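You operate a simulated robot arm through the tools that you are given. There is no shell and no other tool. Be economical: measure what you need, move in short steps, check, and stop when the job is done.

You run a simulated two-armed robot. Do the job below in one go: nothing can be reset, and whatever is moved stays where it is left.

## Task
Draw both seals home and lay both sash pieces in the yellow field.
Fine: hold each piece while the other hand draws its seal up to the red stop; seals first. Drop and damage nothing.
Where things are to end (x, y in the base frame): silver sash piece within 0.06 m of [-1.44, -0.51]; white sash piece within 0.06 m of [-1.3, -0.51].
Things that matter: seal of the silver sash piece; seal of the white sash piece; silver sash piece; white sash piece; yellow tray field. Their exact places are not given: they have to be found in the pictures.

The check looks at the end state, three seconds after you hand in, the way a careful person would. Anything else that was tipped, shoved, dropped, spilled or broken makes it a failure. A push-on lid holds only when it is set on centred and level and pressed home; a screw cap is set on level and turned clockwise until tight.

## Robot
Two 7-joint arms with two-finger parallel grippers on one trunk, on a base that drives. Base frame: it is fixed to the floor where the robot stands at the start and does not move with it; the origin is under the middle of the robot, x ahead of it, y to its left, z up; the surface under the hand at the start is at about z = 0.86. Lengths are in m, angles in degrees, forces in N, time in s.
The left shoulder is at the start at [0.07, 0.133, 1.151], the right one opposite. With the tool pointing down near the work surface each hand reaches from about 0.18 to 0.66 m from the robot's upright axis, wherever it stands, measured 20 degrees to its own side. Places, roughly: seal of the silver sash piece [0.5, -0.1, 0.9]; seal of the white sash piece [0.6, -0.1, 0.9]; silver sash piece (30x5x5 cm) [0.5, -0.1, 0.9]; white sash piece (30x5x5 cm) [0.6, -0.1, 0.9]; yellow tray field [-1.4, -0.5, 0.8]. Payload 1.57 kg a hand.
Tool frame (each hand has its own): the origin (TCP) lies between the finger pads and is the grasp point; the fingertips stand 0.03 m ahead of it; z points along the fingers, y is the line along which they close. The gripper opens to 0.08 m. The fingers are 0.017 m wide and 0.012 m thick; the gripper's body (0.04 by 0.082 m) begins 0.08 m behind the TCP.
Orientation is that of the tool frame in the base frame, as a unit quaternion [x, y, z, w]. With the fingers straight down and closing along the base's y, the tool's x points along the base's -x, its y along +y and its z along -z.

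## Interface
- The arms move only by the tool jog_arm. It takes "left_targets", "right_targets" or both (then of equal length, played together; a hand with none holds still); each is a list of rows, each a list of 3 entries, a list of its own where there are three numbers: the opening, from 0 (shut) to 1 (fully open), then the shift along the tool's x, y, z in m, then the turn, a rotation vector about the tool's x, y, z in degrees. In form: [[claw, [dx, dy, dz], [rx, ry, rz]], ...]. A call has 1 to 10 rows; each row shifts and turns the commanded pose from where the row before left it, along the tool's axes as they then stand. A row lasts 0.2 s, in which the tool goes at most 0.05 m and 8.6 degrees; a call with a longer step from one row to the next is refused whole, and so is a gripper value outside its range. Where a pose cannot be reached the arm comes as near as it can. A force on the tool above 40 N (or 10 N above the force at the start of the call, whichever is more), or a blocked arm, ends the call early, and 0.2 s more pass. The fingers move at their own pace (about 0.153 m/s each) and stop on an object; they squeeze with about 38 N. The grip force told is the motor's: it shows also when the fingers shut on nothing. Time passes only in rows, and 0.2 s behind the last, so rows that do not move let the fingers close. The reply holds the time, the measured pose of the TCP, the force on the tool along the base axes, the opening and the grip force, in the units named above and with some noise, with the torque about the TCP (base axes, N m) and any sound that the robot's microphone picked up.
- Cameras (640 x 400 px; columns grow to the right, rows downward): "scene" is now at [0.1331, -0.0169, 1.371]; the picture's right is [-0.18, -0.98, -0.00], its down [-0.65, 0.12, -0.75] and it looks along [0.74, -0.13, -0.66] (base axes); focal length 274 px, centre (320, 200). "left" rides on the left gripper at [0.072, 0.007, -0.122] in its tool frame; the picture's right is [-0.09, 1.00, 0.00], its down [-0.84, -0.08, -0.54] and it looks along [-0.54, -0.05, 0.84] (tool axes); focal length 238 px, centre (320, 200). "right" rides on the right gripper at [0.072, -0.007, -0.122] in its tool frame; the picture's right is [0.09, 1.00, 0.00], its down [-0.84, 0.08, -0.54] and it looks along [-0.54, 0.05, 0.84] (tool axes); focal length 238 px, centre (320, 200).
- camera(camera): a new picture of that camera. The clock stands still meanwhile.
- lift_body(by): slides the trunk up (or, below 0, down) by that many m; the arms and the scene camera ride with it, the base frame stays. It gives what a move gives, with no picture.
- base_move(legs): drives the robot by 1 to 6 legs, each [ahead, left, turn to the left] in m, m and degrees, along the robot's own axes; the way and the turn of a leg run together, so that a leg with both is an arc; at most 1.5 m and 180 degrees a leg. The arms and the cameras ride along, it lands a little off, and it stops where it bumps. It gives what a move gives.
- aim_head(pan, tilt): turns the head with the scene camera to pan (to the left, within 86 degrees either way) and tilt (down, from -29 to 69), counted from straight ahead of the robot. It gives what a move gives.
- probe_pixels(camera, pixels): there is no depth. For up to 12 entries [column, row, z] of the newest picture of that camera ("zoom" is the newest enlarged one), the place [x, y] in the base frame at which the ray of that pixel passes the height z, good to about 0.003 m. The clock stands still meanwhile.
- close_up(camera, box): a new picture of the part [left, top, right, bottom] of that camera's present view, enlarged. The clock stands still meanwhile.
- hand_in(): hands the job in; it is judged then, once.

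Keep the steps short. Do not move on a guess: measure, check each grasp and each placing, and mend mistakes. In all there are 80 turns and 58 pictures (those below and enlarged ones count). Leave the grippers open and the arms clear of the work at the hand-in unless told otherwise, and finish with a single line.

The tools are called by a JSON object that holds its "api" and its "payload". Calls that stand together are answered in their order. jog_arm: Moves the arms, as the interface text tells. Its arguments: {"type":"object","properties":{"left_targets":{"type":"array","items":{"type":"array"}},"right_targets":{"type":"array","items":{"type":"array"}}},"required":[]} The other tools are called the same way: lift_body (by) slides the trunk up or down; base_move (legs) drives the base; aim_head (pan, tilt) turns the head that bears the scene camera; camera (camera) takes a picture; probe_pixels (camera, pixels) gives the place at which the rays of pixels pass given heights; close_up (camera, box) takes an enlarged picture of a part of a camera's view; hand_in () hands the job in.

At the start:

```text
time_s: 0.0
left_position: [0.4678, 0.047, 1.176]
left_ee_rot: [0.0, 1.0, 0.0, 0.0]
left_contact_force: [0.2, 0.2, 0.0]
left_wrist_torque: [0.0, 0.0, 0.02]
left_opening: 0.08
left_finger_force: 0.2
right_position: [0.428, -0.3365, 1.1594]
right_ee_rot: [0.0, 1.0, 0.001, 0.0]
right_contact_force: [-0.5, 0.0, -0.1]
right_wrist_torque: [-0.04, -0.02, -0.02]
right_opening: 0.08
right_finger_force: 0.0
trunk travel left (down, up): [-0.725, 0.215]
robot x, y, heading: [-0.001, -0.0002, -0.2]
head pan, tilt: [-10.1, 41.2]
```

scene: 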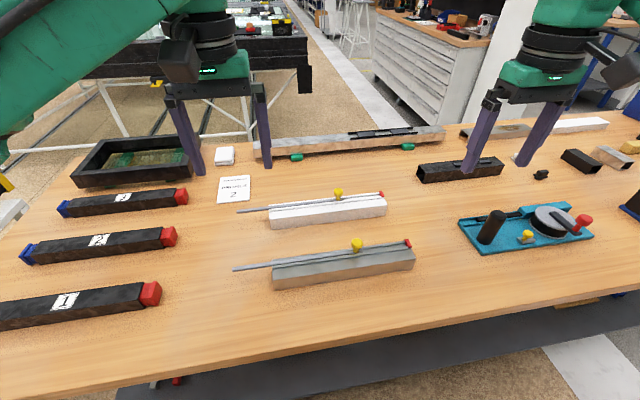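
right: 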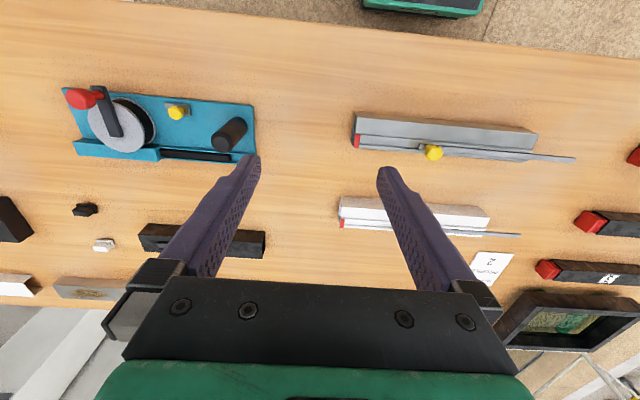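
left: 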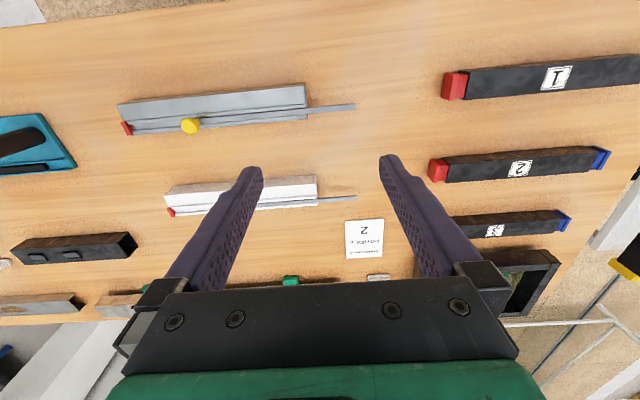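

I see the two sash pieces mid-picture (silver near row 265, white near row 210), each with a grey strip, a yellow knob and a red stop at its right end. First I take enlarged views for measuring.

{"api": "close_up", "payload": {"camera": "scene", "box": [220, 170, 430, 300]}}

{"api": "close_up", "payload": {"camera": "left", "box": [100, 70, 370, 230]}}

{"api": "close_up", "payload": {"camera": "right", "box": [330, 90, 590, 250]}}

```text
3.05 times, centred on (325, 235) of scene
```

zoom: 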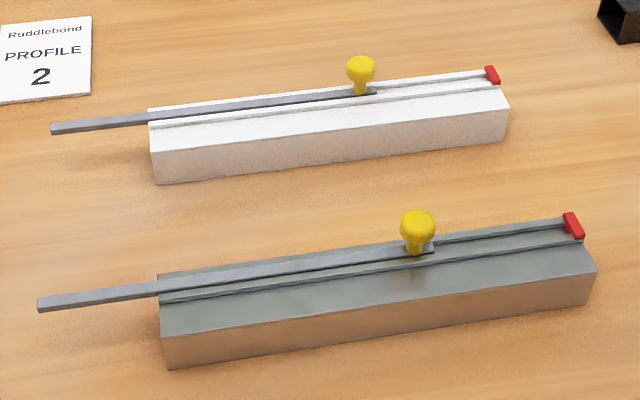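

```text
2.37 times, centred on (235, 150) of left
```

zoom: 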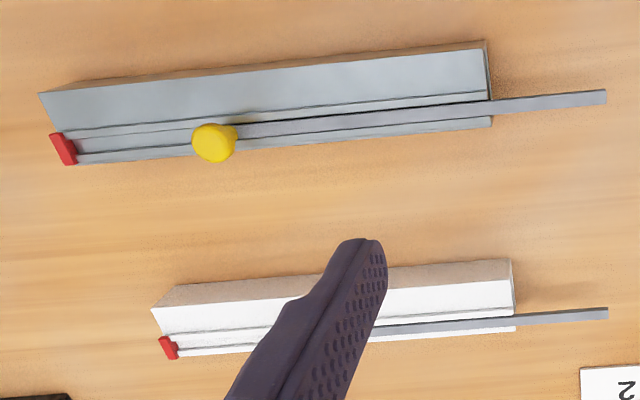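

```text
2.46 times, centred on (460, 170) of right
```

zoom: 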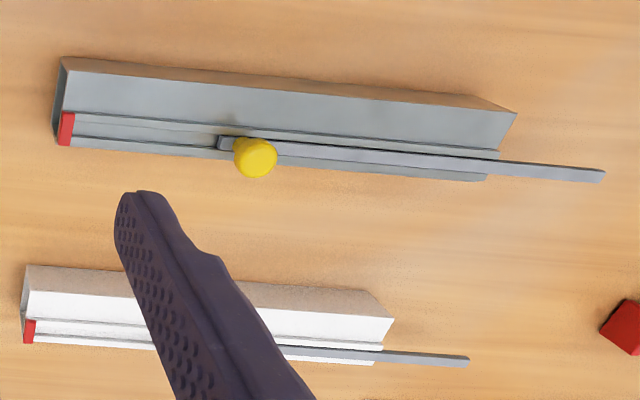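

I measure corners, knobs and stops from the scene picture, at top height 0.91 and table height 0.86.

{"api": "probe_pixels", "payload": {"camera": "scene", "pixels": [[271.9, 259.6, 0.91], [272.5, 278.3, 0.91], [274.2, 290.4, 0.86], [415.8, 257.3, 0.91], [413.5, 269.4, 0.86], [356.1, 251.4, 0.915], [356.8, 242.2, 0.935], [408.6, 246, 0.915], [233.2, 269, 0.915]]}}

{"api": "probe_pixels", "payload": {"camera": "scene", "pixels": [[268.9, 205.5, 0.91], [269.3, 217.6, 0.91], [271.2, 229.8, 0.86], [386.6, 204.5, 0.91], [385, 215.3, 0.86], [338.1, 199.6, 0.915], [338.4, 191.7, 0.935], [381.4, 195, 0.915], [237, 212, 0.915]]}}

{"api": "probe_pixels", "payload": {"camera": "zoom", "pixels": [[256, 158, 0.94], [256, 158, 0.93], [66, 130, 0.915], [516, 112, 0.91], [70, 72, 0.91], [487, 180, 0.91], [65, 147, 0.91], [604, 177, 0.915], [468, 361, 0.915], [29, 332, 0.915]]}}

```text
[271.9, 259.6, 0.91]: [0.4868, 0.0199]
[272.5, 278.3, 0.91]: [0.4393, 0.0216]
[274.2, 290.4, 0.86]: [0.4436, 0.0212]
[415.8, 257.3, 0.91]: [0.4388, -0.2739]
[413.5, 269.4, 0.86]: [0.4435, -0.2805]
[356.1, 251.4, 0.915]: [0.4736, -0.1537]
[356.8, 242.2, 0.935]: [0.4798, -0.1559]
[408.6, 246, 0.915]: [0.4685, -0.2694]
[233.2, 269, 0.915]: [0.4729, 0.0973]
```

```text
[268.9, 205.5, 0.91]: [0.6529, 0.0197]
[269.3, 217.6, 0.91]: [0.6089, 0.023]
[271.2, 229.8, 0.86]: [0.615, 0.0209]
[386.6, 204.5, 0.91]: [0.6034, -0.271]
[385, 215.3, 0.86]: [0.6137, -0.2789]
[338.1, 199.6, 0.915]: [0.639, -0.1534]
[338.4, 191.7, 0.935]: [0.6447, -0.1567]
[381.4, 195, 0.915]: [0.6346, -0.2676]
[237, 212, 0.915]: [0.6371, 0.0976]
```

```text
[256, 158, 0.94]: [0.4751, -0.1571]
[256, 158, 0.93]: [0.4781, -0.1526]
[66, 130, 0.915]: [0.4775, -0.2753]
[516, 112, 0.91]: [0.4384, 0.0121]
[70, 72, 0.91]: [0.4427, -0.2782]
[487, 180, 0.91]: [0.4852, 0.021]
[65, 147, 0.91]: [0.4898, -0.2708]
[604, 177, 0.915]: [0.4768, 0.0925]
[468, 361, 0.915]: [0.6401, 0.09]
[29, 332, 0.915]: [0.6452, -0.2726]
```

Both pieces lie square along y: silver centre about (0.464, -0.128), white about (0.632, -0.128). The knobs are at (0.477, -0.155) and (0.642, -0.155), the stops near y=-0.27. I turn both hands 90° so the fingers close along x, with the cameras facing outward.

{"api": "jog_arm", "payload": {"left_targets": [[1, [0, 0, 0], [0, 0, 8.5]], [1, [0, 0, 0], [0, 0, 8.5]], [1, [0, 0, 0], [0, 0, 8.5]], [1, [0, 0, 0], [0, 0, 8.5]], [1, [0, 0, 0], [0, 0, 8.5]], [1, [0, 0, 0], [0, 0, 8.5]], [1, [0, 0, 0], [0, 0, 8.5]], [1, [0, 0, 0], [0, 0, 8.5]], [1, [0, 0, 0], [0, 0, 8.5]], [1, [0, 0, 0], [0, 0, 8.5]]], "right_targets": [[1, [0, 0, 0], [0, 0, -8.5]], [1, [0, 0, 0], [0, 0, -8.5]], [1, [0, 0, 0], [0, 0, -8.5]], [1, [0, 0, 0], [0, 0, -8.5]], [1, [0, 0, 0], [0, 0, -8.5]], [1, [0, 0, 0], [0, 0, -8.5]], [1, [0, 0, 0], [0, 0, -8.5]], [1, [0, 0, 0], [0, 0, -8.5]], [1, [0, 0, 0], [0, 0, -8.5]], [1, [0, 0, 0], [0, 0, -8.5]]]}}

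```text
time_s: 2.2
left_position: [0.4669, 0.0496, 1.1769]
left_ee_rot: [0.676, 0.737, -0.001, 0.0]
left_contact_force: [-0.2, 0.9, 0.3]
left_wrist_torque: [0.02, 0.01, -0.01]
left_opening: 0.08
left_finger_force: 0.1
right_position: [0.2382, -0.0807, 1.0954]
right_ee_rot: [-0.676, 0.737, -0.002, 0.001]
right_contact_force: [0.8, 0.1, 0.1]
right_wrist_torque: [0.0, -0.05, 0.0]
right_opening: 0.0802
right_finger_force: 0.1
right hand out of reach, approached as far as the arm can: row 1, 2, 3, 4, 5, 6, 7, 8, 9, 10
trunk travel left (down, up): [-0.725, 0.215]
robot x, y, heading: [0.0009, 0.0009, 0.0]
head pan, tilt: [-10.1, 41.2]
```

The left hand turned; the right one could not reach that pose at its outer, high place (it is off at 0.238, -0.081). I finish the left turn and bring the right's commanded pose inward, toward y≈-0.2, where it should be reachable.

{"api": "jog_arm", "payload": {"left_targets": [[1, [0, 0, 0], [0, 0, 5]], [1, [0, 0, 0], [0, 0, 0]], [1, [0, 0, 0], [0, 0, 0]], [1, [0, 0, 0], [0, 0, 0]], [1, [0, 0, 0], [0, 0, 0]]], "right_targets": [[1, [0, 0, 0], [0, 0, -5]], [1, [-0.045, 0, 0.01], [0, 0, 0]], [1, [-0.045, 0, 0.01], [0, 0, 0]], [1, [-0.04, 0, 0.01], [0, 0, 0]], [1, [0, 0, 0.02], [0, 0, 0]]]}}

{"api": "camera", "payload": {"camera": "scene"}}

```text
time_s: 3.4
left_position: [0.4672, 0.0476, 1.1754]
left_ee_rot: [0.707, 0.707, 0.0, 0.0]
left_contact_force: [-0.5, -0.6, 0.1]
left_wrist_torque: [0.02, -0.02, 0.03]
left_opening: 0.0801
left_finger_force: 0.1
right_position: [0.2242, 0.0501, 1.0463]
right_ee_rot: [0.708, -0.707, 0.0, 0.0]
right_contact_force: [-0.8, -0.2, -0.9]
right_wrist_torque: [0.02, 0.02, -0.02]
right_opening: 0.0799
right_finger_force: 0.1
right hand out of reach, approached as far as the arm can: row 1
trunk travel left (down, up): [-0.725, 0.215]
robot x, y, heading: [-0.0025, 0.0021, 0.3]
head pan, tilt: [-10.1, 41.2]
```

```text
51 pictures are left
```

scene: 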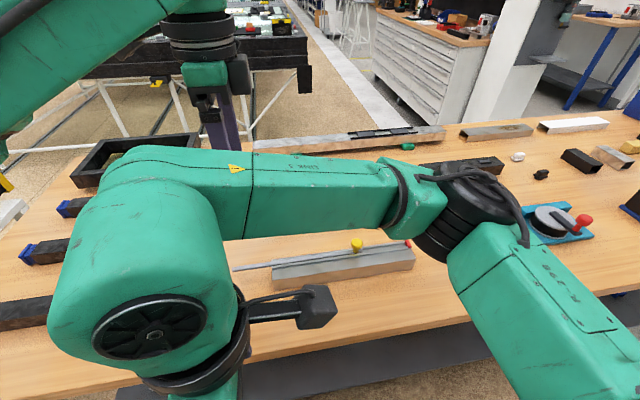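

The right arm is now curled in at (0.224, 0.05), with the turn done and the pose reachable. I move it straight out and to the right, toward (0.45, -0.2), at the same height.

{"api": "jog_arm", "payload": {"right_targets": [[1, [0.03, -0.02, 0], [0, 0, 0]], [1, [0.03, -0.02, 0], [0, 0, 0]], [1, [0.03, -0.02, 0], [0, 0, 0]], [1, [0.03, -0.03, 0], [0, 0, 0]], [1, [0.03, -0.03, 0], [0, 0, 0]], [1, [0.03, -0.03, 0], [0, 0, 0]], [1, [0.02, -0.03, 0], [0, 0, 0]], [1, [0.02, -0.03, 0], [0, 0, 0]]]}}

{"api": "camera", "payload": {"camera": "scene"}}

```text
time_s: 5.2
left_position: [0.4674, 0.047, 1.1759]
left_ee_rot: [0.708, 0.707, 0.0, 0.0]
left_contact_force: [-1.0, -0.5, 0.9]
left_wrist_torque: [-0.01, -0.03, 0.02]
left_opening: 0.08
left_finger_force: 0.1
right_position: [0.2515, 0.0124, 1.0456]
right_ee_rot: [0.707, -0.707, 0.0, 0.001]
right_contact_force: [0.3, 1.0, -0.5]
right_wrist_torque: [-0.01, 0.02, -0.02]
right_opening: 0.0798
right_finger_force: 0.0
right hand out of reach, approached as far as the arm can: row 2, 3, 4, 5, 6, 7, 8
trunk travel left (down, up): [-0.725, 0.215]
robot x, y, heading: [-0.0018, -0.0014, -0.1]
head pan, tilt: [-10.1, 41.2]
```

```text
50 pictures are left
```

scene: 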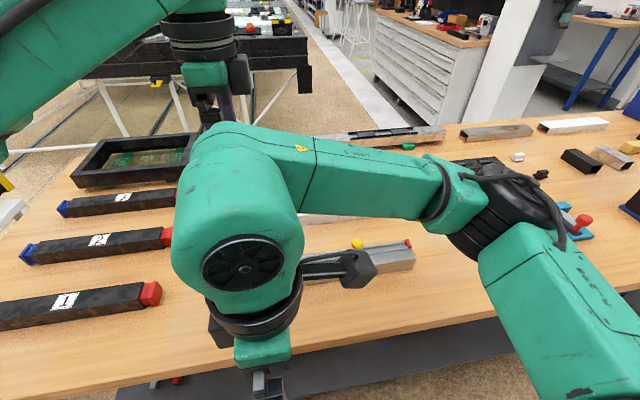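

That branch is at a wrist limit. I turn the right hand back the other way in place, then will use the opposite quarter turn.

{"api": "jog_arm", "payload": {"right_targets": [[1, [0, 0, 0], [0, 0, 8.5]], [1, [0, 0, 0], [0, 0, 8.5]], [1, [0, 0, 0], [0, 0, 8.5]], [1, [0, 0, 0], [0, 0, 8.5]], [1, [0, 0, 0], [0, 0, 8.5]], [1, [0, 0, 0], [0, 0, 8.5]], [1, [0, 0, 0], [0, 0, 8.5]], [1, [0, 0, 0], [0, 0, 8.5]], [1, [0, 0, 0], [0, 0, 8.5]], [1, [0, 0, 0], [0, 0, 8.5]]]}}

{"api": "jog_arm", "payload": {"right_targets": [[1, [0, 0, 0], [0, 0, 5]], [1, [-0.03, -0.045, 0], [0, 0, 0]], [1, [-0.03, -0.045, 0], [0, 0, 0]], [1, [-0.03, -0.045, 0], [0, 0, 0]], [1, [-0.03, -0.045, 0], [0, 0, 0]], [1, [-0.03, -0.045, 0], [0, 0, 0]], [1, [-0.03, -0.045, 0], [0, 0, 0]]]}}

```text
time_s: 7.4
left_position: [0.4671, 0.0478, 1.1749]
left_ee_rot: [0.708, 0.707, 0.0, 0.0]
left_contact_force: [0.4, 0.2, 0.6]
left_wrist_torque: [-0.02, -0.03, 0.01]
left_opening: 0.0801
left_finger_force: 0.0
right_position: [0.2471, 0.0106, 1.0463]
right_ee_rot: [-0.042, 0.999, -0.001, 0.001]
right_contact_force: [0.3, 0.4, -0.2]
right_wrist_torque: [0.01, -0.01, 0.02]
right_opening: 0.0801
right_finger_force: 0.1
trunk travel left (down, up): [-0.725, 0.215]
robot x, y, heading: [0.0, 0.0005, -0.0]
head pan, tilt: [-10.1, 41.2]
```

```text
refused: row 2 steps farther than a row can; nothing moved
```

I repeat with shorter steps toward (0.43, -0.27).

{"api": "jog_arm", "payload": {"right_targets": [[1, [0, 0, 0], [0, 0, 5]], [1, [-0.026, -0.04, 0], [0, 0, 0]], [1, [-0.026, -0.04, 0], [0, 0, 0]], [1, [-0.026, -0.04, 0], [0, 0, 0]], [1, [-0.026, -0.04, 0], [0, 0, 0]], [1, [-0.026, -0.04, 0], [0, 0, 0]], [1, [-0.026, -0.04, 0], [0, 0, 0]], [1, [-0.026, -0.04, 0], [0, 0, 0]]]}}

{"api": "jog_arm", "payload": {"right_targets": [[1, [0, 0, 0], [0, 0, 8.5]], [1, [0, 0, 0], [0, 0, 8.5]], [1, [0, 0, 0], [0, 0, 8.5]], [1, [0, 0, 0], [0, 0, 8.5]], [1, [0, 0, 0], [0, 0, 8.5]], [1, [0, 0, 0], [0, 0, 8.5]], [1, [0, 0, 0], [0, 0, 8.5]], [1, [0, 0, 0], [0, 0, 8.5]], [1, [0, 0, 0], [0, 0, 8.5]], [1, [0, 0, 0], [0, 0, 8.5]]]}}

{"api": "jog_arm", "payload": {"right_targets": [[1, [0, 0, 0], [0, 0, 5]]]}}

{"api": "camera", "payload": {"camera": "scene"}}

```text
time_s: 9.2
left_position: [0.4668, 0.0457, 1.1757]
left_ee_rot: [0.707, 0.707, 0.0, -0.001]
left_contact_force: [-0.5, -0.6, 0.6]
left_wrist_torque: [-0.03, 0.04, -0.01]
left_opening: 0.08
left_finger_force: 0.0
right_position: [0.4289, -0.2687, 1.0459]
right_ee_rot: [0.0, 1.0, 0.0, 0.001]
right_contact_force: [0.2, -0.7, -1.1]
right_wrist_torque: [0.05, 0.01, 0.0]
right_opening: 0.0802
right_finger_force: 0.0
trunk travel left (down, up): [-0.725, 0.215]
robot x, y, heading: [0.004, -0.0026, 0.0]
head pan, tilt: [-10.1, 41.2]
```

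```text
time_s: 11.4
left_position: [0.4665, 0.0471, 1.1759]
left_ee_rot: [0.707, 0.707, 0.0, -0.001]
left_contact_force: [-0.2, -0.1, 0.3]
left_wrist_torque: [0.02, 0.03, 0.04]
left_opening: 0.0798
left_finger_force: 0.0
right_position: [0.4297, -0.2685, 1.0448]
right_ee_rot: [0.677, 0.736, -0.001, 0.0]
right_contact_force: [-0.2, 0.4, -0.7]
right_wrist_torque: [-0.01, -0.02, -0.03]
right_opening: 0.08
right_finger_force: 0.0
trunk travel left (down, up): [-0.725, 0.215]
robot x, y, heading: [-0.0013, -0.002, -0.1]
head pan, tilt: [-10.1, 41.2]
```

```text
time_s: 11.8
left_position: [0.4662, 0.048, 1.1766]
left_ee_rot: [0.707, 0.707, 0.001, 0.0]
left_contact_force: [0.1, -0.1, -0.4]
left_wrist_torque: [-0.04, -0.02, 0.02]
left_opening: 0.0799
left_finger_force: 0.0
right_position: [0.4301, -0.2692, 1.045]
right_ee_rot: [0.708, 0.707, -0.001, -0.001]
right_contact_force: [0.8, 0.3, 0.2]
right_wrist_torque: [0.02, 0.02, -0.01]
right_opening: 0.08
right_finger_force: 0.1
trunk travel left (down, up): [-0.725, 0.215]
robot x, y, heading: [0.0015, -0.0014, 0.2]
head pan, tilt: [-10.1, 41.2]
```

```text
49 pictures are left
```

scene: 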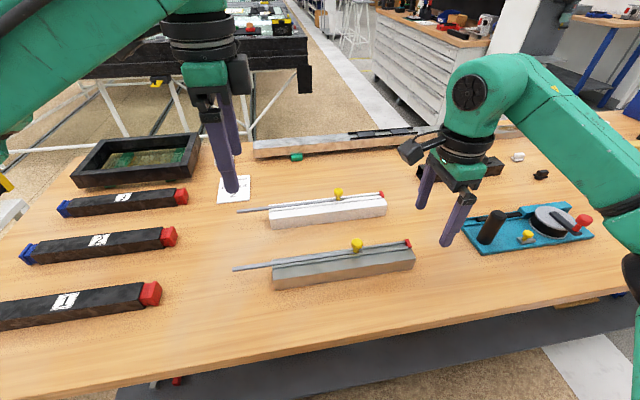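

Both hands now close along x (tool x=+y, y=+x, z down). The left hand goes over the silver piece's left end at about (0.464, -0.01, 0.99) and tilts 16° so its wrist leans away from the right hand.

{"api": "jog_arm", "payload": {"left_targets": [[1, [-0.0114, -0.0005, 0.037], [0, 0, 0]], [1, [-0.0114, -0.0005, 0.037], [0, 0, 0]], [1, [-0.0114, -0.0005, 0.037], [0, 0, 0]], [1, [-0.0114, -0.0005, 0.037], [0, 0, 0]], [1, [-0.0114, -0.0005, 0.037], [0, 0, 0]], [1, [0, 0, 0], [0, -8, 0]], [1, [0, 0, 0], [0, -8, 0]]]}}

{"api": "camera", "payload": {"camera": "left"}}

{"api": "camera", "payload": {"camera": "right"}}

```text
time_s: 13.4
left_position: [0.4643, -0.011, 0.9916]
left_ee_rot: [0.7, 0.7, -0.1, 0.1]
left_contact_force: [-0.5, -0.8, -0.4]
left_wrist_torque: [-0.03, -0.02, 0.02]
left_opening: 0.0801
left_finger_force: 0.1
right_position: [0.4304, -0.2666, 1.0459]
right_ee_rot: [0.707, 0.707, 0.0, 0.001]
right_contact_force: [-0.4, -0.4, 0.1]
right_wrist_torque: [-0.03, 0.01, 0.03]
right_opening: 0.0801
right_finger_force: 0.0
trunk travel left (down, up): [-0.725, 0.215]
robot x, y, heading: [-0.0017, 0.0031, 0.0]
head pan, tilt: [-10.1, 41.2]
```

```text
48 pictures are left
```

left: 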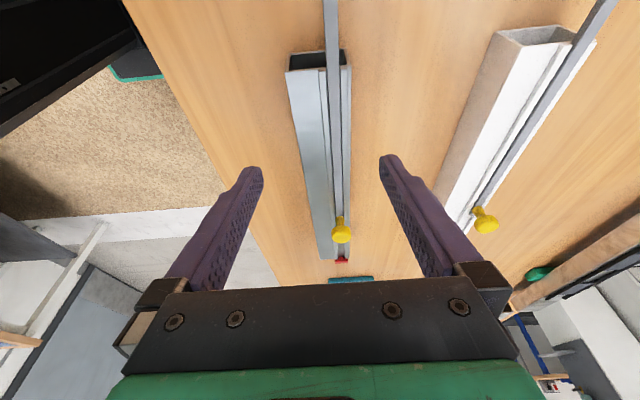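

```text
47 pictures are left
```

right: 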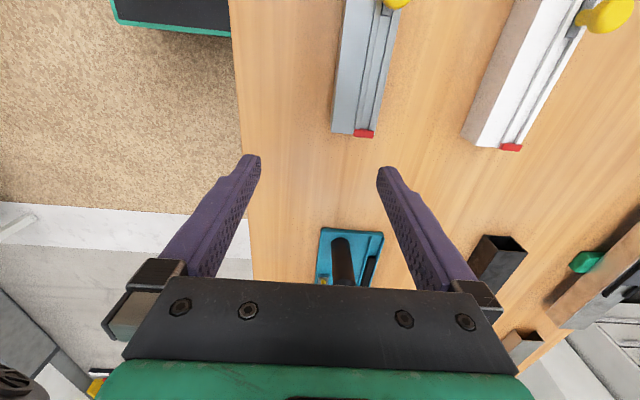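

The left hand is above the piece. I check its x from the end edge (289,71)–(351,66) and measure the stop and knob from both hand views.

{"api": "probe_pixels", "payload": {"camera": "left", "pixels": [[288, 71, 0.91], [351, 66, 0.91], [326, 260, 0.91], [341, 228, 0.94], [340, 259, 0.915], [486, 218, 0.94]]}}

{"api": "probe_pixels", "payload": {"camera": "right", "pixels": [[334, 132, 0.91], [373, 136, 0.91], [363, 134, 0.915], [395, 2, 0.94], [511, 148, 0.915], [469, 138, 0.91]]}}

```text
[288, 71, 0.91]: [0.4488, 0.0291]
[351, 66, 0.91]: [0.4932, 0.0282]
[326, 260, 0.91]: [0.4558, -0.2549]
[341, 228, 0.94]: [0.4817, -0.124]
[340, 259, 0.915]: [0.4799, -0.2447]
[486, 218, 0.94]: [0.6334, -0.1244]
```

```text
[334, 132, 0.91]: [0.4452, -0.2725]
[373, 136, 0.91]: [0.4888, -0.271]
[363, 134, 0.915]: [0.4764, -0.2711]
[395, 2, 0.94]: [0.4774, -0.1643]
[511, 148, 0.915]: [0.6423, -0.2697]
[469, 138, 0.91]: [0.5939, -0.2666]
```

Silver centre x ≈ 0.466. The left hand comes down straight to TCP z≈0.897.

{"api": "jog_arm", "payload": {"left_targets": [[1, [0.0087, 0.0007, 0.0303], [0, 0, 0]], [1, [0.0087, 0.0007, 0.0303], [0, 0, 0]], [1, [0.0087, 0.0007, 0.0303], [0, 0, 0]]]}}

{"api": "close_up", "payload": {"camera": "scene", "box": [200, 130, 440, 300]}}

```text
time_s: 14.2
left_position: [0.4652, -0.0094, 0.8958]
left_ee_rot: [0.7, 0.7, -0.098, 0.098]
left_contact_force: [-0.2, -1.7, 0.1]
left_wrist_torque: [-0.05, -0.01, 0.01]
left_opening: 0.08
left_finger_force: 0.1
right_position: [0.4306, -0.2685, 1.0444]
right_ee_rot: [0.707, 0.708, 0.0, 0.0]
right_contact_force: [0.7, -0.2, -0.4]
right_wrist_torque: [0.02, -0.01, 0.0]
right_opening: 0.0799
right_finger_force: 0.1
trunk travel left (down, up): [-0.725, 0.215]
robot x, y, heading: [0.0013, 0.0005, 0.3]
head pan, tilt: [-10.1, 41.2]
```

```text
2.35 times, centred on (320, 215) of scene
```

zoom: 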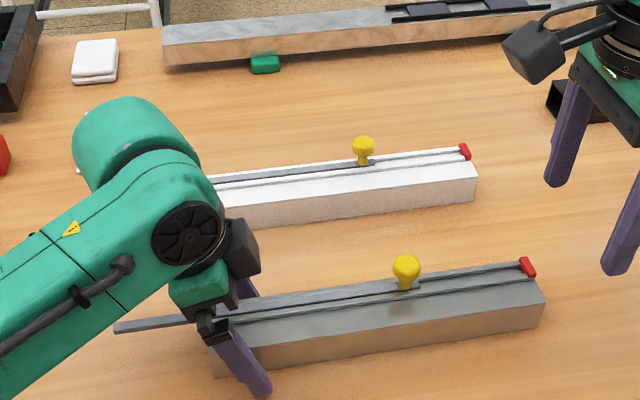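

The fingers straddle the silver piece's end. I close the left hand on it, while the right comes over the knob, to (0.477, -0.156, 0.99), with its fingers half open.

{"api": "jog_arm", "payload": {"left_targets": [[0, [0, 0, 0], [0, 0, 0]], [0, [0, 0, 0], [0, 0, 0]], [0, [0, 0, 0], [0, 0, 0]], [0, [0, 0, 0], [0, 0, 0]]], "right_targets": [[0.6, [0.028, 0.0117, 0.0138], [0, 0, 0]], [0.6, [0.028, 0.0117, 0.0138], [0, 0, 0]], [0.6, [0.028, 0.0117, 0.0138], [0, 0, 0]], [0.6, [0.028, 0.0117, 0.0138], [0, 0, 0]]]}}

{"api": "camera", "payload": {"camera": "right"}}

{"api": "close_up", "payload": {"camera": "scene", "box": [200, 130, 440, 300]}}

```text
time_s: 15.2
left_position: [0.4652, -0.0101, 0.8969]
left_ee_rot: [0.7, 0.701, -0.098, 0.099]
left_contact_force: [-0.5, -1.1, 3.5]
left_wrist_torque: [0.63, -0.15, -0.04]
left_opening: 0.0497
left_finger_force: 38.3
right_position: [0.4738, -0.1588, 0.9918]
right_ee_rot: [0.708, 0.706, 0.0, 0.0]
right_contact_force: [0.4, -0.3, 0.4]
right_wrist_torque: [0.0, -0.03, -0.03]
right_opening: 0.048
right_finger_force: 0.0
trunk travel left (down, up): [-0.725, 0.215]
robot x, y, heading: [0.0003, -0.0011, -0.2]
head pan, tilt: [-10.1, 41.2]
```

```text
45 pictures are left
```

right: 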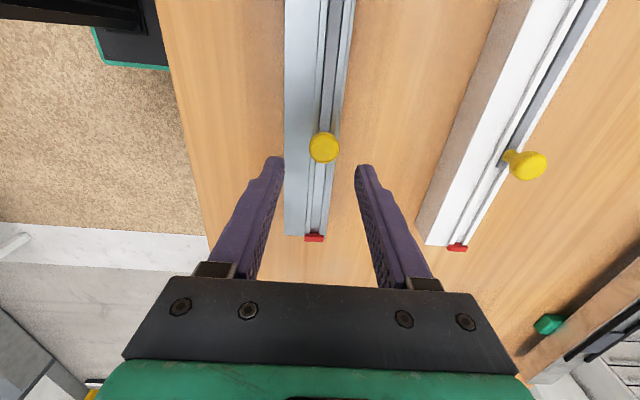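

```text
2.35 times, centred on (320, 215) of scene
```

zoom: 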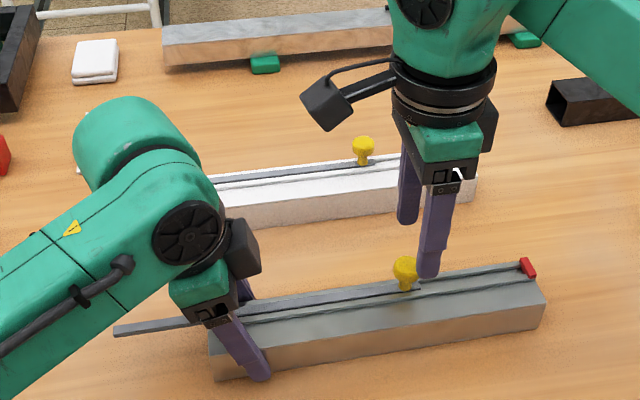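

The left grip holds (opening 0.0497, 38 N). The knob is at (324,148) in the right view; I locate it, and the seal too.

{"api": "probe_pixels", "payload": {"camera": "right", "pixels": [[324, 148, 0.95], [324, 148, 0.94], [324, 148, 0.93], [310, 148, 0.94], [338, 148, 0.94], [314, 235, 0.915], [268, 160, 0.96], [365, 167, 0.96], [329, 130, 0.92], [318, 162, 0.912]]}}

```text
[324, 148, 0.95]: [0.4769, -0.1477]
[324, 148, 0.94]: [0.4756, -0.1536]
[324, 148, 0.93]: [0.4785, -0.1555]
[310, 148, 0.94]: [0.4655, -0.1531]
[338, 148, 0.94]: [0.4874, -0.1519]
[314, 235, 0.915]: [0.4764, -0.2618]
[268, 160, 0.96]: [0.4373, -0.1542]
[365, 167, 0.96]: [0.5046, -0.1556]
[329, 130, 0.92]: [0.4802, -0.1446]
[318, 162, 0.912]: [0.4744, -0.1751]
```

The knob is at (0.477, -0.154), about 20 mm wide. I lower the right hand round it to TCP z≈0.948 (tips 0.918, above the piece's top).

{"api": "jog_arm", "payload": {"right_targets": [[0.6, [0.004, 0.003, 0.014], [0, 0, 0]], [0.6, [0, 0, 0.015], [0, 0, 0]], [0.6, [0, 0, 0.015], [0, 0, 0]]]}}

{"api": "close_up", "payload": {"camera": "scene", "box": [300, 190, 420, 280]}}

```text
time_s: 16.0
left_position: [0.4645, -0.0099, 0.8957]
left_ee_rot: [0.7, 0.7, -0.098, 0.099]
left_contact_force: [-0.7, -1.1, 3.1]
left_wrist_torque: [0.0, -0.13, 0.11]
left_opening: 0.0498
left_finger_force: 38.6
right_position: [0.4777, -0.1517, 0.9474]
right_ee_rot: [0.707, 0.708, 0.001, 0.0]
right_contact_force: [-0.5, -0.5, 0.1]
right_wrist_torque: [0.01, -0.04, -0.02]
right_opening: 0.0483
right_finger_force: 0.0
trunk travel left (down, up): [-0.725, 0.215]
robot x, y, heading: [0.0019, -0.0031, 0.0]
head pan, tilt: [-10.1, 41.2]
```

```text
4.44 times, centred on (360, 235) of scene
```

zoom: 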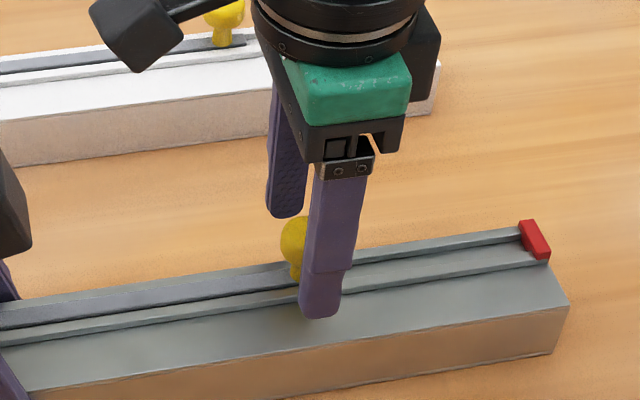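

I check the knob's place against the fingers once more, from this zoom.

{"api": "probe_pixels", "payload": {"camera": "zoom", "pixels": [[294, 240, 0.94], [294, 240, 0.93], [297, 272, 0.918], [320, 315, 0.918], [284, 214, 0.918], [531, 240, 0.915]]}}

{"api": "camera", "payload": {"camera": "right"}}

```text
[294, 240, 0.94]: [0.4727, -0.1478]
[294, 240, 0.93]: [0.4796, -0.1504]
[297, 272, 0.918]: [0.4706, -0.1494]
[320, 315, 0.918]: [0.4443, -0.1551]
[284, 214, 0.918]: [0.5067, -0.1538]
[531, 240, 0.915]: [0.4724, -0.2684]
```

```text
42 pictures are left
```

right: 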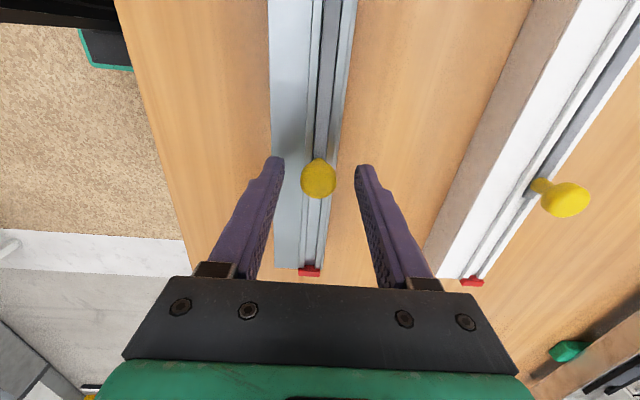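

The knob sits centred between the fingers. I close the right hand on it.

{"api": "jog_arm", "payload": {"right_targets": [[0, [0, 0, 0], [0, 0, 0]], [0, [0, 0, 0], [0, 0, 0]], [0, [0, 0, 0], [0, 0, 0]]]}}

```text
time_s: 16.8
left_position: [0.4655, -0.0107, 0.8959]
left_ee_rot: [0.699, 0.701, -0.099, 0.098]
left_contact_force: [2.7, -1.2, 0.9]
left_wrist_torque: [-0.09, 0.07, 0.67]
left_opening: 0.0496
left_finger_force: 37.3
right_position: [0.4786, -0.1519, 0.9467]
right_ee_rot: [0.707, 0.707, 0.0, 0.0]
right_contact_force: [-4.7, 2.1, 0.9]
right_wrist_torque: [0.08, 0.11, -0.05]
right_opening: 0.023
right_finger_force: 35.9
trunk travel left (down, up): [-0.725, 0.215]
robot x, y, heading: [-0.0011, 0.0005, 0.1]
head pan, tilt: [-10.1, 41.2]
```

The knob is held (0.023 wide). I ease 1 mm off the side force and pull slowly toward -y, 8 mm a row.

{"api": "jog_arm", "payload": {"right_targets": [[0, [-0.003, -0.001, 0], [0, 0, 0]], [0, [-0.008, 0, 0], [0, 0, 0]], [0, [-0.008, 0, 0], [0, 0, 0]], [0, [-0.008, 0, 0], [0, 0, 0]], [0, [-0.008, 0, 0], [0, 0, 0]], [0, [-0.008, 0, 0], [0, 0, 0]], [0, [-0.008, 0, 0], [0, 0, 0]], [0, [-0.008, 0, 0], [0, 0, 0]]]}}

{"api": "close_up", "payload": {"camera": "scene", "box": [220, 180, 440, 300]}}

```text
time_s: 18.6
left_position: [0.4647, -0.01, 0.896]
left_ee_rot: [0.7, 0.701, -0.099, 0.099]
left_contact_force: [4.7, -8.5, -0.8]
left_wrist_torque: [0.04, 0.06, 0.86]
left_opening: 0.0499
left_finger_force: 38.0
right_position: [0.4784, -0.2113, 0.9471]
right_ee_rot: [0.707, 0.707, 0.001, 0.002]
right_contact_force: [-6.1, 5.5, 12.6]
right_wrist_torque: [0.07, 0.08, -0.08]
right_opening: 0.023
right_finger_force: 35.4
trunk travel left (down, up): [-0.725, 0.215]
robot x, y, heading: [0.0019, 0.0014, 0.2]
head pan, tilt: [-10.1, 41.2]
```

```text
2.91 times, centred on (330, 240) of scene
```

zoom: 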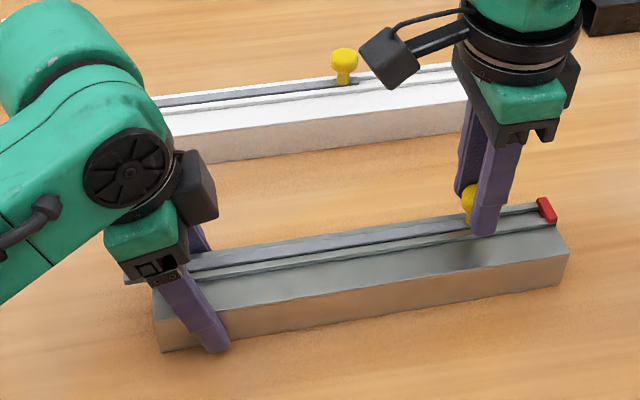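

The seal slides well, with 5.5 N of pull. I relieve the side and vertical forces by 1 mm each and go on in smaller steps.

{"api": "jog_arm", "payload": {"right_targets": [[0, [-0.003, -0.001, -0.001], [0, 0, 0]], [0, [-0.005, 0, 0], [0, 0, 0]], [0, [-0.005, 0, 0], [0, 0, 0]], [0, [-0.005, 0, 0], [0, 0, 0]]]}}

{"api": "close_up", "payload": {"camera": "scene", "box": [350, 200, 430, 260]}}

```text
time_s: 19.6
left_position: [0.4643, -0.0092, 0.8965]
left_ee_rot: [0.7, 0.7, -0.099, 0.098]
left_contact_force: [-4.0, -3.2, 3.6]
left_wrist_torque: [-0.06, -0.12, -0.4]
left_opening: 0.0498
left_finger_force: 38.0
right_position: [0.4762, -0.2294, 0.9468]
right_ee_rot: [0.707, 0.707, -0.001, 0.001]
right_contact_force: [4.0, 3.6, 0.7]
right_wrist_torque: [0.06, -0.23, -0.16]
right_opening: 0.0228
right_finger_force: 35.3
trunk travel left (down, up): [-0.725, 0.215]
robot x, y, heading: [0.0001, 0.0052, -0.1]
head pan, tilt: [-10.1, 41.2]
```

```text
6.67 times, centred on (390, 230) of scene
```

zoom: 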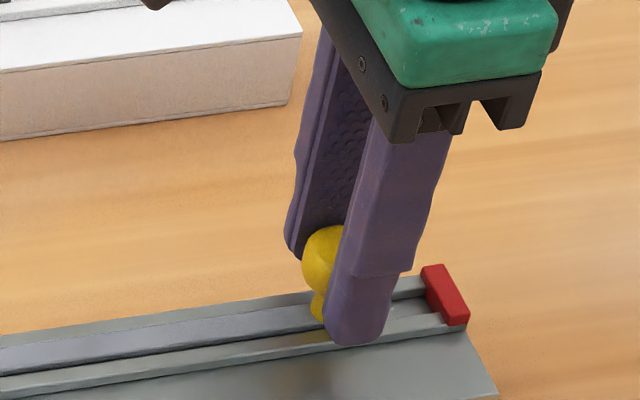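

About 20 mm remain. I go on at 4 mm a row.

{"api": "jog_arm", "payload": {"right_targets": [[0, [-0.004, 0, 0], [0, 0, 0]], [0, [-0.004, 0, 0], [0, 0, 0]], [0, [-0.004, 0, 0], [0, 0, 0]]]}}

{"api": "close_up", "payload": {"camera": "scene", "box": [350, 200, 430, 260]}}

```text
time_s: 20.4
left_position: [0.4646, -0.0102, 0.8951]
left_ee_rot: [0.7, 0.701, -0.099, 0.098]
left_contact_force: [-3.5, -4.9, 4.5]
left_wrist_torque: [-0.08, 0.08, -0.57]
left_opening: 0.0497
left_finger_force: 37.8
right_position: [0.4758, -0.2415, 0.9475]
right_ee_rot: [0.707, 0.707, 0.0, -0.001]
right_contact_force: [2.7, 6.1, -0.6]
right_wrist_torque: [0.11, -0.1, -0.01]
right_opening: 0.0229
right_finger_force: 35.5
trunk travel left (down, up): [-0.725, 0.215]
robot x, y, heading: [-0.0014, 0.0011, 0.1]
head pan, tilt: [-10.1, 41.2]
```

```text
6.67 times, centred on (390, 230) of scene
```

zoom: 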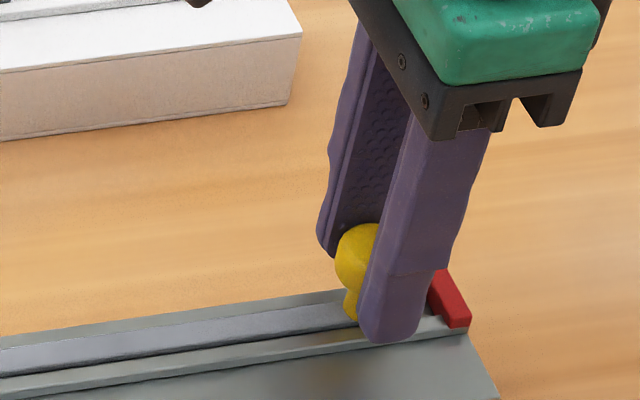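

Close now. I take 2 mm steps and watch the y force for the stop.

{"api": "jog_arm", "payload": {"right_targets": [[0, [-0.002, 0, 0], [0, 0, 0]], [0, [-0.002, 0, 0], [0, 0, 0]], [0, [-0.002, 0, 0], [0, 0, 0]]]}}

{"api": "jog_arm", "payload": {"right_targets": [[0, [-0.002, 0, 0], [0, 0, 0]]]}}

{"api": "jog_arm", "payload": {"right_targets": [[0, [-0.002, 0, 0], [0, 0, 0]]]}}

```text
time_s: 21.2
left_position: [0.4658, -0.0105, 0.8958]
left_ee_rot: [0.699, 0.701, -0.098, 0.098]
left_contact_force: [2.4, -6.3, 1.7]
left_wrist_torque: [-0.45, 0.1, 0.47]
left_opening: 0.0499
left_finger_force: 37.9
right_position: [0.4779, -0.2475, 0.9474]
right_ee_rot: [0.707, 0.707, -0.001, -0.001]
right_contact_force: [-3.5, 6.1, -0.2]
right_wrist_torque: [0.26, 0.1, 0.01]
right_opening: 0.0229
right_finger_force: 35.4
trunk travel left (down, up): [-0.725, 0.215]
robot x, y, heading: [0.0007, -0.0017, -0.2]
head pan, tilt: [-10.1, 41.2]
```

```text
time_s: 21.6
left_position: [0.4659, -0.0101, 0.8973]
left_ee_rot: [0.7, 0.701, -0.099, 0.099]
left_contact_force: [3.6, -5.7, 3.9]
left_wrist_torque: [-0.67, 0.05, 0.56]
left_opening: 0.0497
left_finger_force: 37.9
right_position: [0.4784, -0.2501, 0.9472]
right_ee_rot: [0.707, 0.707, 0.0, 0.0]
right_contact_force: [-3.8, 4.6, -2.6]
right_wrist_torque: [0.04, 0.04, 0.02]
right_opening: 0.0227
right_finger_force: 35.3
trunk travel left (down, up): [-0.725, 0.215]
robot x, y, heading: [0.0023, 0.0001, -0.0]
head pan, tilt: [-10.1, 41.2]
```

```text
time_s: 22.0
left_position: [0.4654, -0.0107, 0.8957]
left_ee_rot: [0.7, 0.701, -0.098, 0.098]
left_contact_force: [3.7, -5.8, 4.1]
left_wrist_torque: [-0.64, -0.05, 0.62]
left_opening: 0.0496
left_finger_force: 37.7
right_position: [0.4785, -0.2513, 0.947]
right_ee_rot: [0.708, 0.706, -0.001, 0.0]
right_contact_force: [-3.1, 4.9, -2.1]
right_wrist_torque: [0.0, 0.11, 0.1]
right_opening: 0.0227
right_finger_force: 35.0
trunk travel left (down, up): [-0.725, 0.215]
robot x, y, heading: [0.0007, 0.0012, -0.2]
head pan, tilt: [-10.1, 41.2]
```

Still no stop felt (about 5 N). I look before going on.

{"api": "close_up", "payload": {"camera": "scene", "box": [370, 210, 430, 260]}}

{"api": "jog_arm", "payload": {"right_targets": [[0, [-0.002, 0, 0], [0, 0, 0]]]}}

```text
8.00 times, centred on (400, 235) of scene
```

zoom: 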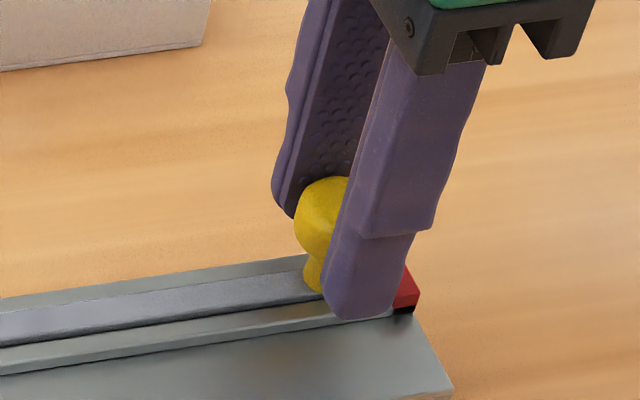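

```text
time_s: 22.4
left_position: [0.4661, -0.0116, 0.8961]
left_ee_rot: [0.7, 0.7, -0.1, 0.099]
left_contact_force: [3.4, -9.6, 6.0]
left_wrist_torque: [-0.76, -0.1, 0.58]
left_opening: 0.0499
left_finger_force: 37.9
right_position: [0.4783, -0.2526, 0.9475]
right_ee_rot: [0.707, 0.707, 0.001, 0.0]
right_contact_force: [-3.3, 9.4, -4.1]
right_wrist_torque: [-0.29, 0.09, 0.02]
right_opening: 0.0228
right_finger_force: 35.0
trunk travel left (down, up): [-0.725, 0.215]
robot x, y, heading: [-0.0025, 0.0023, -0.2]
head pan, tilt: [-10.1, 41.2]
```

The force rose to 9.4 N, so something touches. One more 1.5 mm, then look from the left hand's side too.

{"api": "jog_arm", "payload": {"right_targets": [[0, [-0.0015, 0, 0], [0, 0, 0]]]}}

{"api": "close_up", "payload": {"camera": "right", "box": [240, 140, 400, 280]}}

```text
time_s: 22.8
left_position: [0.4656, -0.0118, 0.8958]
left_ee_rot: [0.7, 0.7, -0.101, 0.1]
left_contact_force: [3.8, -15.7, 6.1]
left_wrist_torque: [-0.42, -0.14, 0.57]
left_opening: 0.0496
left_finger_force: 37.8
right_position: [0.478, -0.2531, 0.9475]
right_ee_rot: [0.706, 0.708, 0.0, 0.0]
right_contact_force: [-3.1, 16.8, -3.1]
right_wrist_torque: [-0.05, 0.11, 0.04]
right_opening: 0.0229
right_finger_force: 35.1
trunk travel left (down, up): [-0.725, 0.215]
robot x, y, heading: [-0.0001, -0.0015, -0.1]
head pan, tilt: [-10.1, 41.2]
```

```text
2.86 times, centred on (320, 210) of right
```

zoom: 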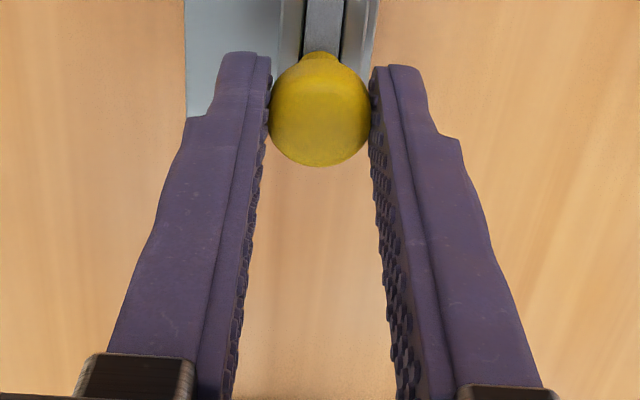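

Firm stop at 16.8 N. I open the right hand and lift straight up, then inspect the gap.

{"api": "jog_arm", "payload": {"right_targets": [[0.7, [0, 0, 0], [0, 0, 0]], [0.7, [0, 0, 0], [0, 0, 0]], [0.7, [0, 0, -0.02], [0, 0, 0]], [0.7, [0, 0, -0.04], [0, 0, 0]], [0.7, [-0.02, 0, -0.04], [0, 0, 0]], [0.7, [-0.04, 0, 0], [0, 0, 0]]]}}

{"api": "close_up", "payload": {"camera": "scene", "box": [370, 210, 430, 260]}}

{"api": "close_up", "payload": {"camera": "right", "box": [260, 60, 420, 160]}}

```text
time_s: 24.2
left_position: [0.4641, -0.009, 0.896]
left_ee_rot: [0.7, 0.701, -0.097, 0.097]
left_contact_force: [0.7, 2.0, 5.7]
left_wrist_torque: [0.97, -0.16, 0.11]
left_opening: 0.0497
left_finger_force: 37.6
right_position: [0.4801, -0.3152, 1.0483]
right_ee_rot: [0.707, 0.707, 0.0, 0.0]
right_contact_force: [-0.2, 0.0, -0.4]
right_wrist_torque: [0.0, -0.01, 0.01]
right_opening: 0.0559
right_finger_force: 0.0
trunk travel left (down, up): [-0.725, 0.215]
robot x, y, heading: [0.0003, -0.0009, 0.1]
head pan, tilt: [-10.1, 41.2]
```

```text
8.00 times, centred on (400, 235) of scene
```

zoom: 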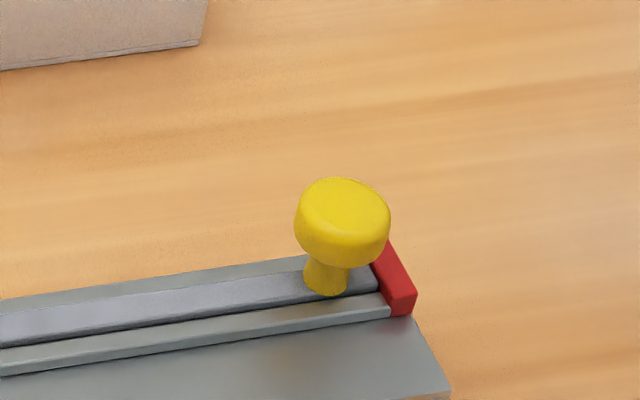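

```text
4.00 times, centred on (340, 110) of right
```

zoom: 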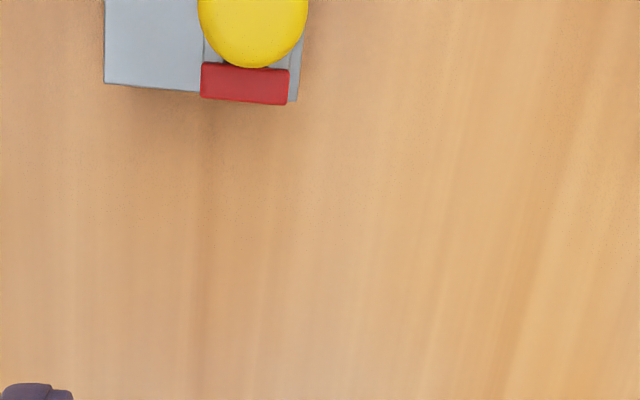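

The silver seal's end lies against the red stop. Now the left hand lets go, lifts, and moves over the white piece at x≈0.631.

{"api": "jog_arm", "payload": {"left_targets": [[1, [0, 0, 0], [0, 0, 0]], [1, [0, 0, 0], [0, 0, 0]], [1, [-0.0115, 0, -0.038], [0, 0, 0]], [1, [-0.0115, 0, -0.038], [0, 0, 0]], [1, [-0.0115, 0, -0.038], [0, 0, 0]], [1, [0, 0.042, 0], [0, 0, 0]], [1, [0, 0.042, 0], [0, 0, 0]], [1, [0, 0.042, 0], [0, 0, 0]], [1, [0, 0.04, 0], [0, 0, 0]]]}}

{"api": "camera", "payload": {"camera": "scene"}}

```text
time_s: 26.2
left_position: [0.598, 0.003, 1.0086]
left_ee_rot: [0.701, 0.7, -0.099, 0.099]
left_contact_force: [0.7, 0.5, -0.1]
left_wrist_torque: [-0.02, 0.04, 0.02]
left_opening: 0.0798
left_finger_force: 0.1
left hand out of reach, approached as far as the arm can: row 9
right_position: [0.4801, -0.3134, 1.0483]
right_ee_rot: [0.707, 0.708, -0.001, 0.0]
right_contact_force: [-1.0, 0.2, 1.0]
right_wrist_torque: [-0.04, 0.04, 0.01]
right_opening: 0.0561
right_finger_force: 0.0
trunk travel left (down, up): [-0.725, 0.215]
robot x, y, heading: [0.0008, 0.0005, 0.1]
head pan, tilt: [-10.1, 41.2]
```

```text
34 pictures are left
```

scene: 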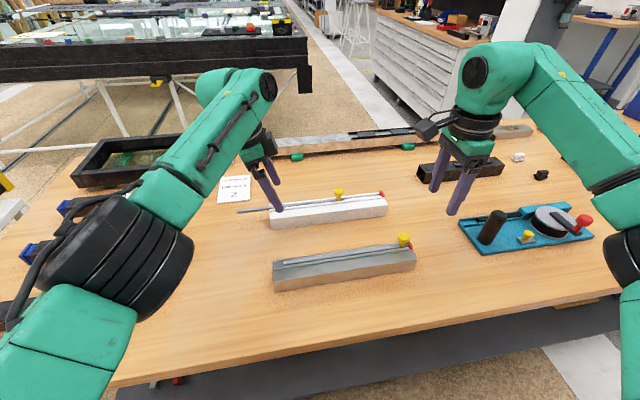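

The left hand stops short at x=0.598. Driving the base ahead a little should fix it; I probe the table's front edge first.

{"api": "probe_pixels", "payload": {"camera": "scene", "pixels": [[320, 350, 0.86], [320, 350, 0.82], [160, 378, 0.86]]}}

{"api": "base_move", "payload": {"legs": [[0.06, 0, 0]]}}

```text
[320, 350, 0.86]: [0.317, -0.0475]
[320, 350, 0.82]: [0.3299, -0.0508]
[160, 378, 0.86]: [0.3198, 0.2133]
```

```text
time_s: 27.2
left_position: [0.6546, 0.0012, 1.0101]
left_ee_rot: [0.7, 0.7, -0.097, 0.1]
left_contact_force: [-0.3, -1.0, 0.1]
left_wrist_torque: [-0.02, -0.02, 0.02]
left_opening: 0.0802
left_finger_force: 0.0
right_position: [0.5381, -0.314, 1.0499]
right_ee_rot: [0.707, 0.707, 0.001, 0.001]
right_contact_force: [-0.6, 1.0, -0.3]
right_wrist_torque: [0.01, -0.01, -0.01]
right_opening: 0.056
right_finger_force: 0.0
trunk travel left (down, up): [-0.725, 0.215]
robot x, y, heading: [0.058, -0.0007, 0.0]
head pan, tilt: [-10.1, 41.2]
```

It drove 58 mm without a bump. I place the left hand over the white piece's left end and look.

{"api": "jog_arm", "payload": {"left_targets": [[1, [-0.005, -0.0236, 0.0223], [0, 0, 0]], [1, [0, 0, 0], [0, 0, 0]]]}}

{"api": "camera", "payload": {"camera": "left"}}

{"api": "close_up", "payload": {"camera": "scene", "box": [200, 150, 440, 310]}}

```text
time_s: 27.8
left_position: [0.6338, -0.0115, 0.9892]
left_ee_rot: [0.7, 0.701, -0.098, 0.099]
left_contact_force: [0.5, -0.3, -0.3]
left_wrist_torque: [0.02, 0.0, 0.01]
left_opening: 0.08
left_finger_force: 0.0
right_position: [0.5407, -0.3154, 1.0488]
right_ee_rot: [0.707, 0.707, 0.001, 0.001]
right_contact_force: [0.2, -0.3, 0.1]
right_wrist_torque: [-0.02, 0.01, 0.01]
right_opening: 0.0559
right_finger_force: 0.1
trunk travel left (down, up): [-0.725, 0.215]
robot x, y, heading: [0.0583, 0.0013, 0.1]
head pan, tilt: [-10.1, 41.2]
```

```text
33 pictures are left
```

left: 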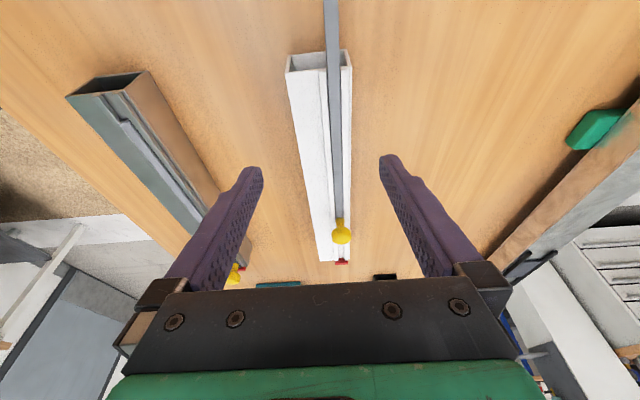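

```text
2.50 times, centred on (320, 230) of scene
```

zoom: 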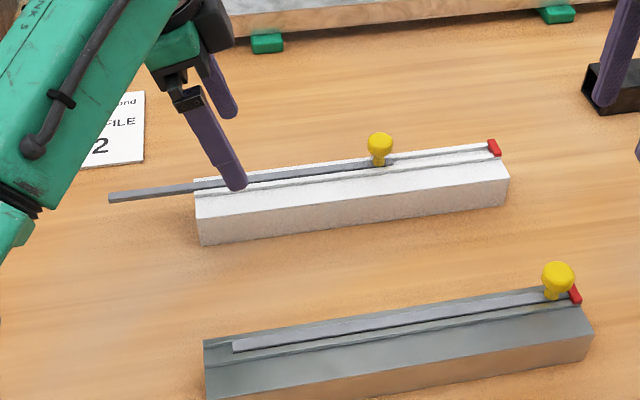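

The white piece looks centred between the fingers, just as the silver did. I go straight down to z≈0.896.

{"api": "jog_arm", "payload": {"left_targets": [[1, [0.0086, 0, 0.0299], [0, 0, 0]], [1, [0.0086, 0, 0.0299], [0, 0, 0]], [1, [0.0086, 0, 0.0299], [0, 0, 0]]]}}

{"api": "close_up", "payload": {"camera": "scene", "box": [200, 150, 440, 310]}}

```text
time_s: 28.6
left_position: [0.6325, -0.0087, 0.8934]
left_ee_rot: [0.699, 0.701, -0.098, 0.099]
left_contact_force: [-0.4, 0.1, 0.7]
left_wrist_torque: [-0.01, -0.02, 0.02]
left_opening: 0.08
left_finger_force: 0.0
right_position: [0.5403, -0.315, 1.0476]
right_ee_rot: [0.707, 0.707, 0.0, 0.0]
right_contact_force: [-0.5, -0.5, 0.4]
right_wrist_torque: [0.02, -0.02, -0.02]
right_opening: 0.056
right_finger_force: 0.2
trunk travel left (down, up): [-0.725, 0.215]
robot x, y, heading: [0.0595, -0.0012, -0.1]
head pan, tilt: [-10.1, 41.2]
```

```text
2.50 times, centred on (320, 230) of scene
```

zoom: 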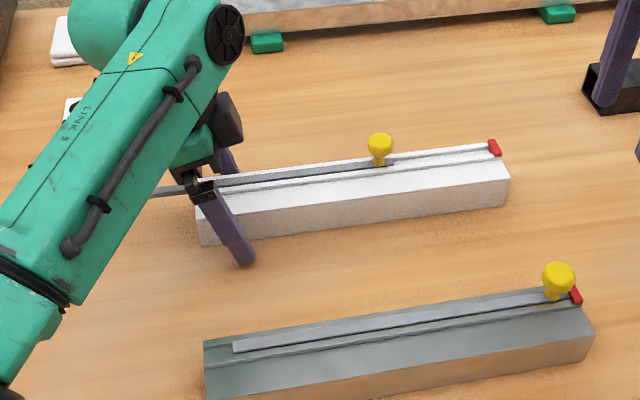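

The fingers straddle the white piece. I close the left hand and bring the right over the white knob, to (0.643, -0.154, 0.99).

{"api": "jog_arm", "payload": {"left_targets": [[1, [0, 0, -0.002], [0, 0, 0]], [0, [0, 0, 0], [0, 0, 0]], [0, [0, 0, 0], [0, 0, 0]], [0, [0, 0, 0], [0, 0, 0]], [0, [0, 0, 0], [0, 0, 0]], [0, [0, 0, 0], [0, 0, 0]]], "right_targets": [[0.6, [0.032, 0.0206, 0.0113], [0, 0, 0]], [0.6, [0.032, 0.0206, 0.0113], [0, 0, 0]], [0.6, [0.032, 0.0206, 0.0113], [0, 0, 0]], [0.6, [0.032, 0.0206, 0.0113], [0, 0, 0]], [0.6, [0.032, 0.0206, 0.0113], [0, 0, 0]], [0.6, [0, 0, 0], [0, 0, 0]]]}}

{"api": "camera", "payload": {"camera": "right"}}

```text
time_s: 30.0
left_position: [0.6316, -0.0087, 0.8968]
left_ee_rot: [0.7, 0.701, -0.099, 0.097]
left_contact_force: [0.5, 1.6, 0.5]
left_wrist_torque: [-0.8, -0.15, 0.19]
left_opening: 0.0499
left_finger_force: 37.4
right_position: [0.6423, -0.1542, 0.9922]
right_ee_rot: [0.708, 0.707, 0.001, 0.001]
right_contact_force: [-0.2, 0.7, -0.2]
right_wrist_torque: [0.0, 0.0, 0.01]
right_opening: 0.0479
right_finger_force: 0.0
trunk travel left (down, up): [-0.725, 0.215]
robot x, y, heading: [0.058, -0.0011, -0.1]
head pan, tilt: [-10.1, 41.2]
```

```text
30 pictures are left
```

right: 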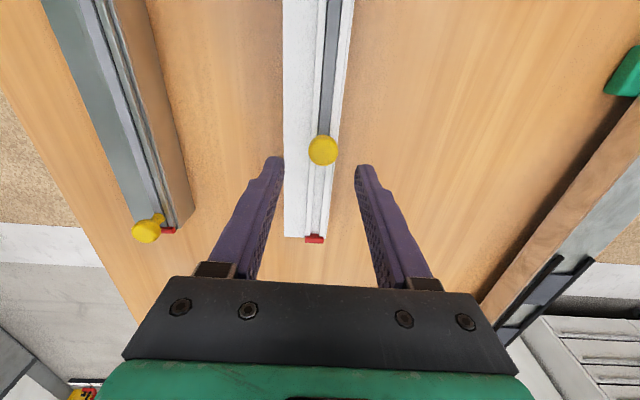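

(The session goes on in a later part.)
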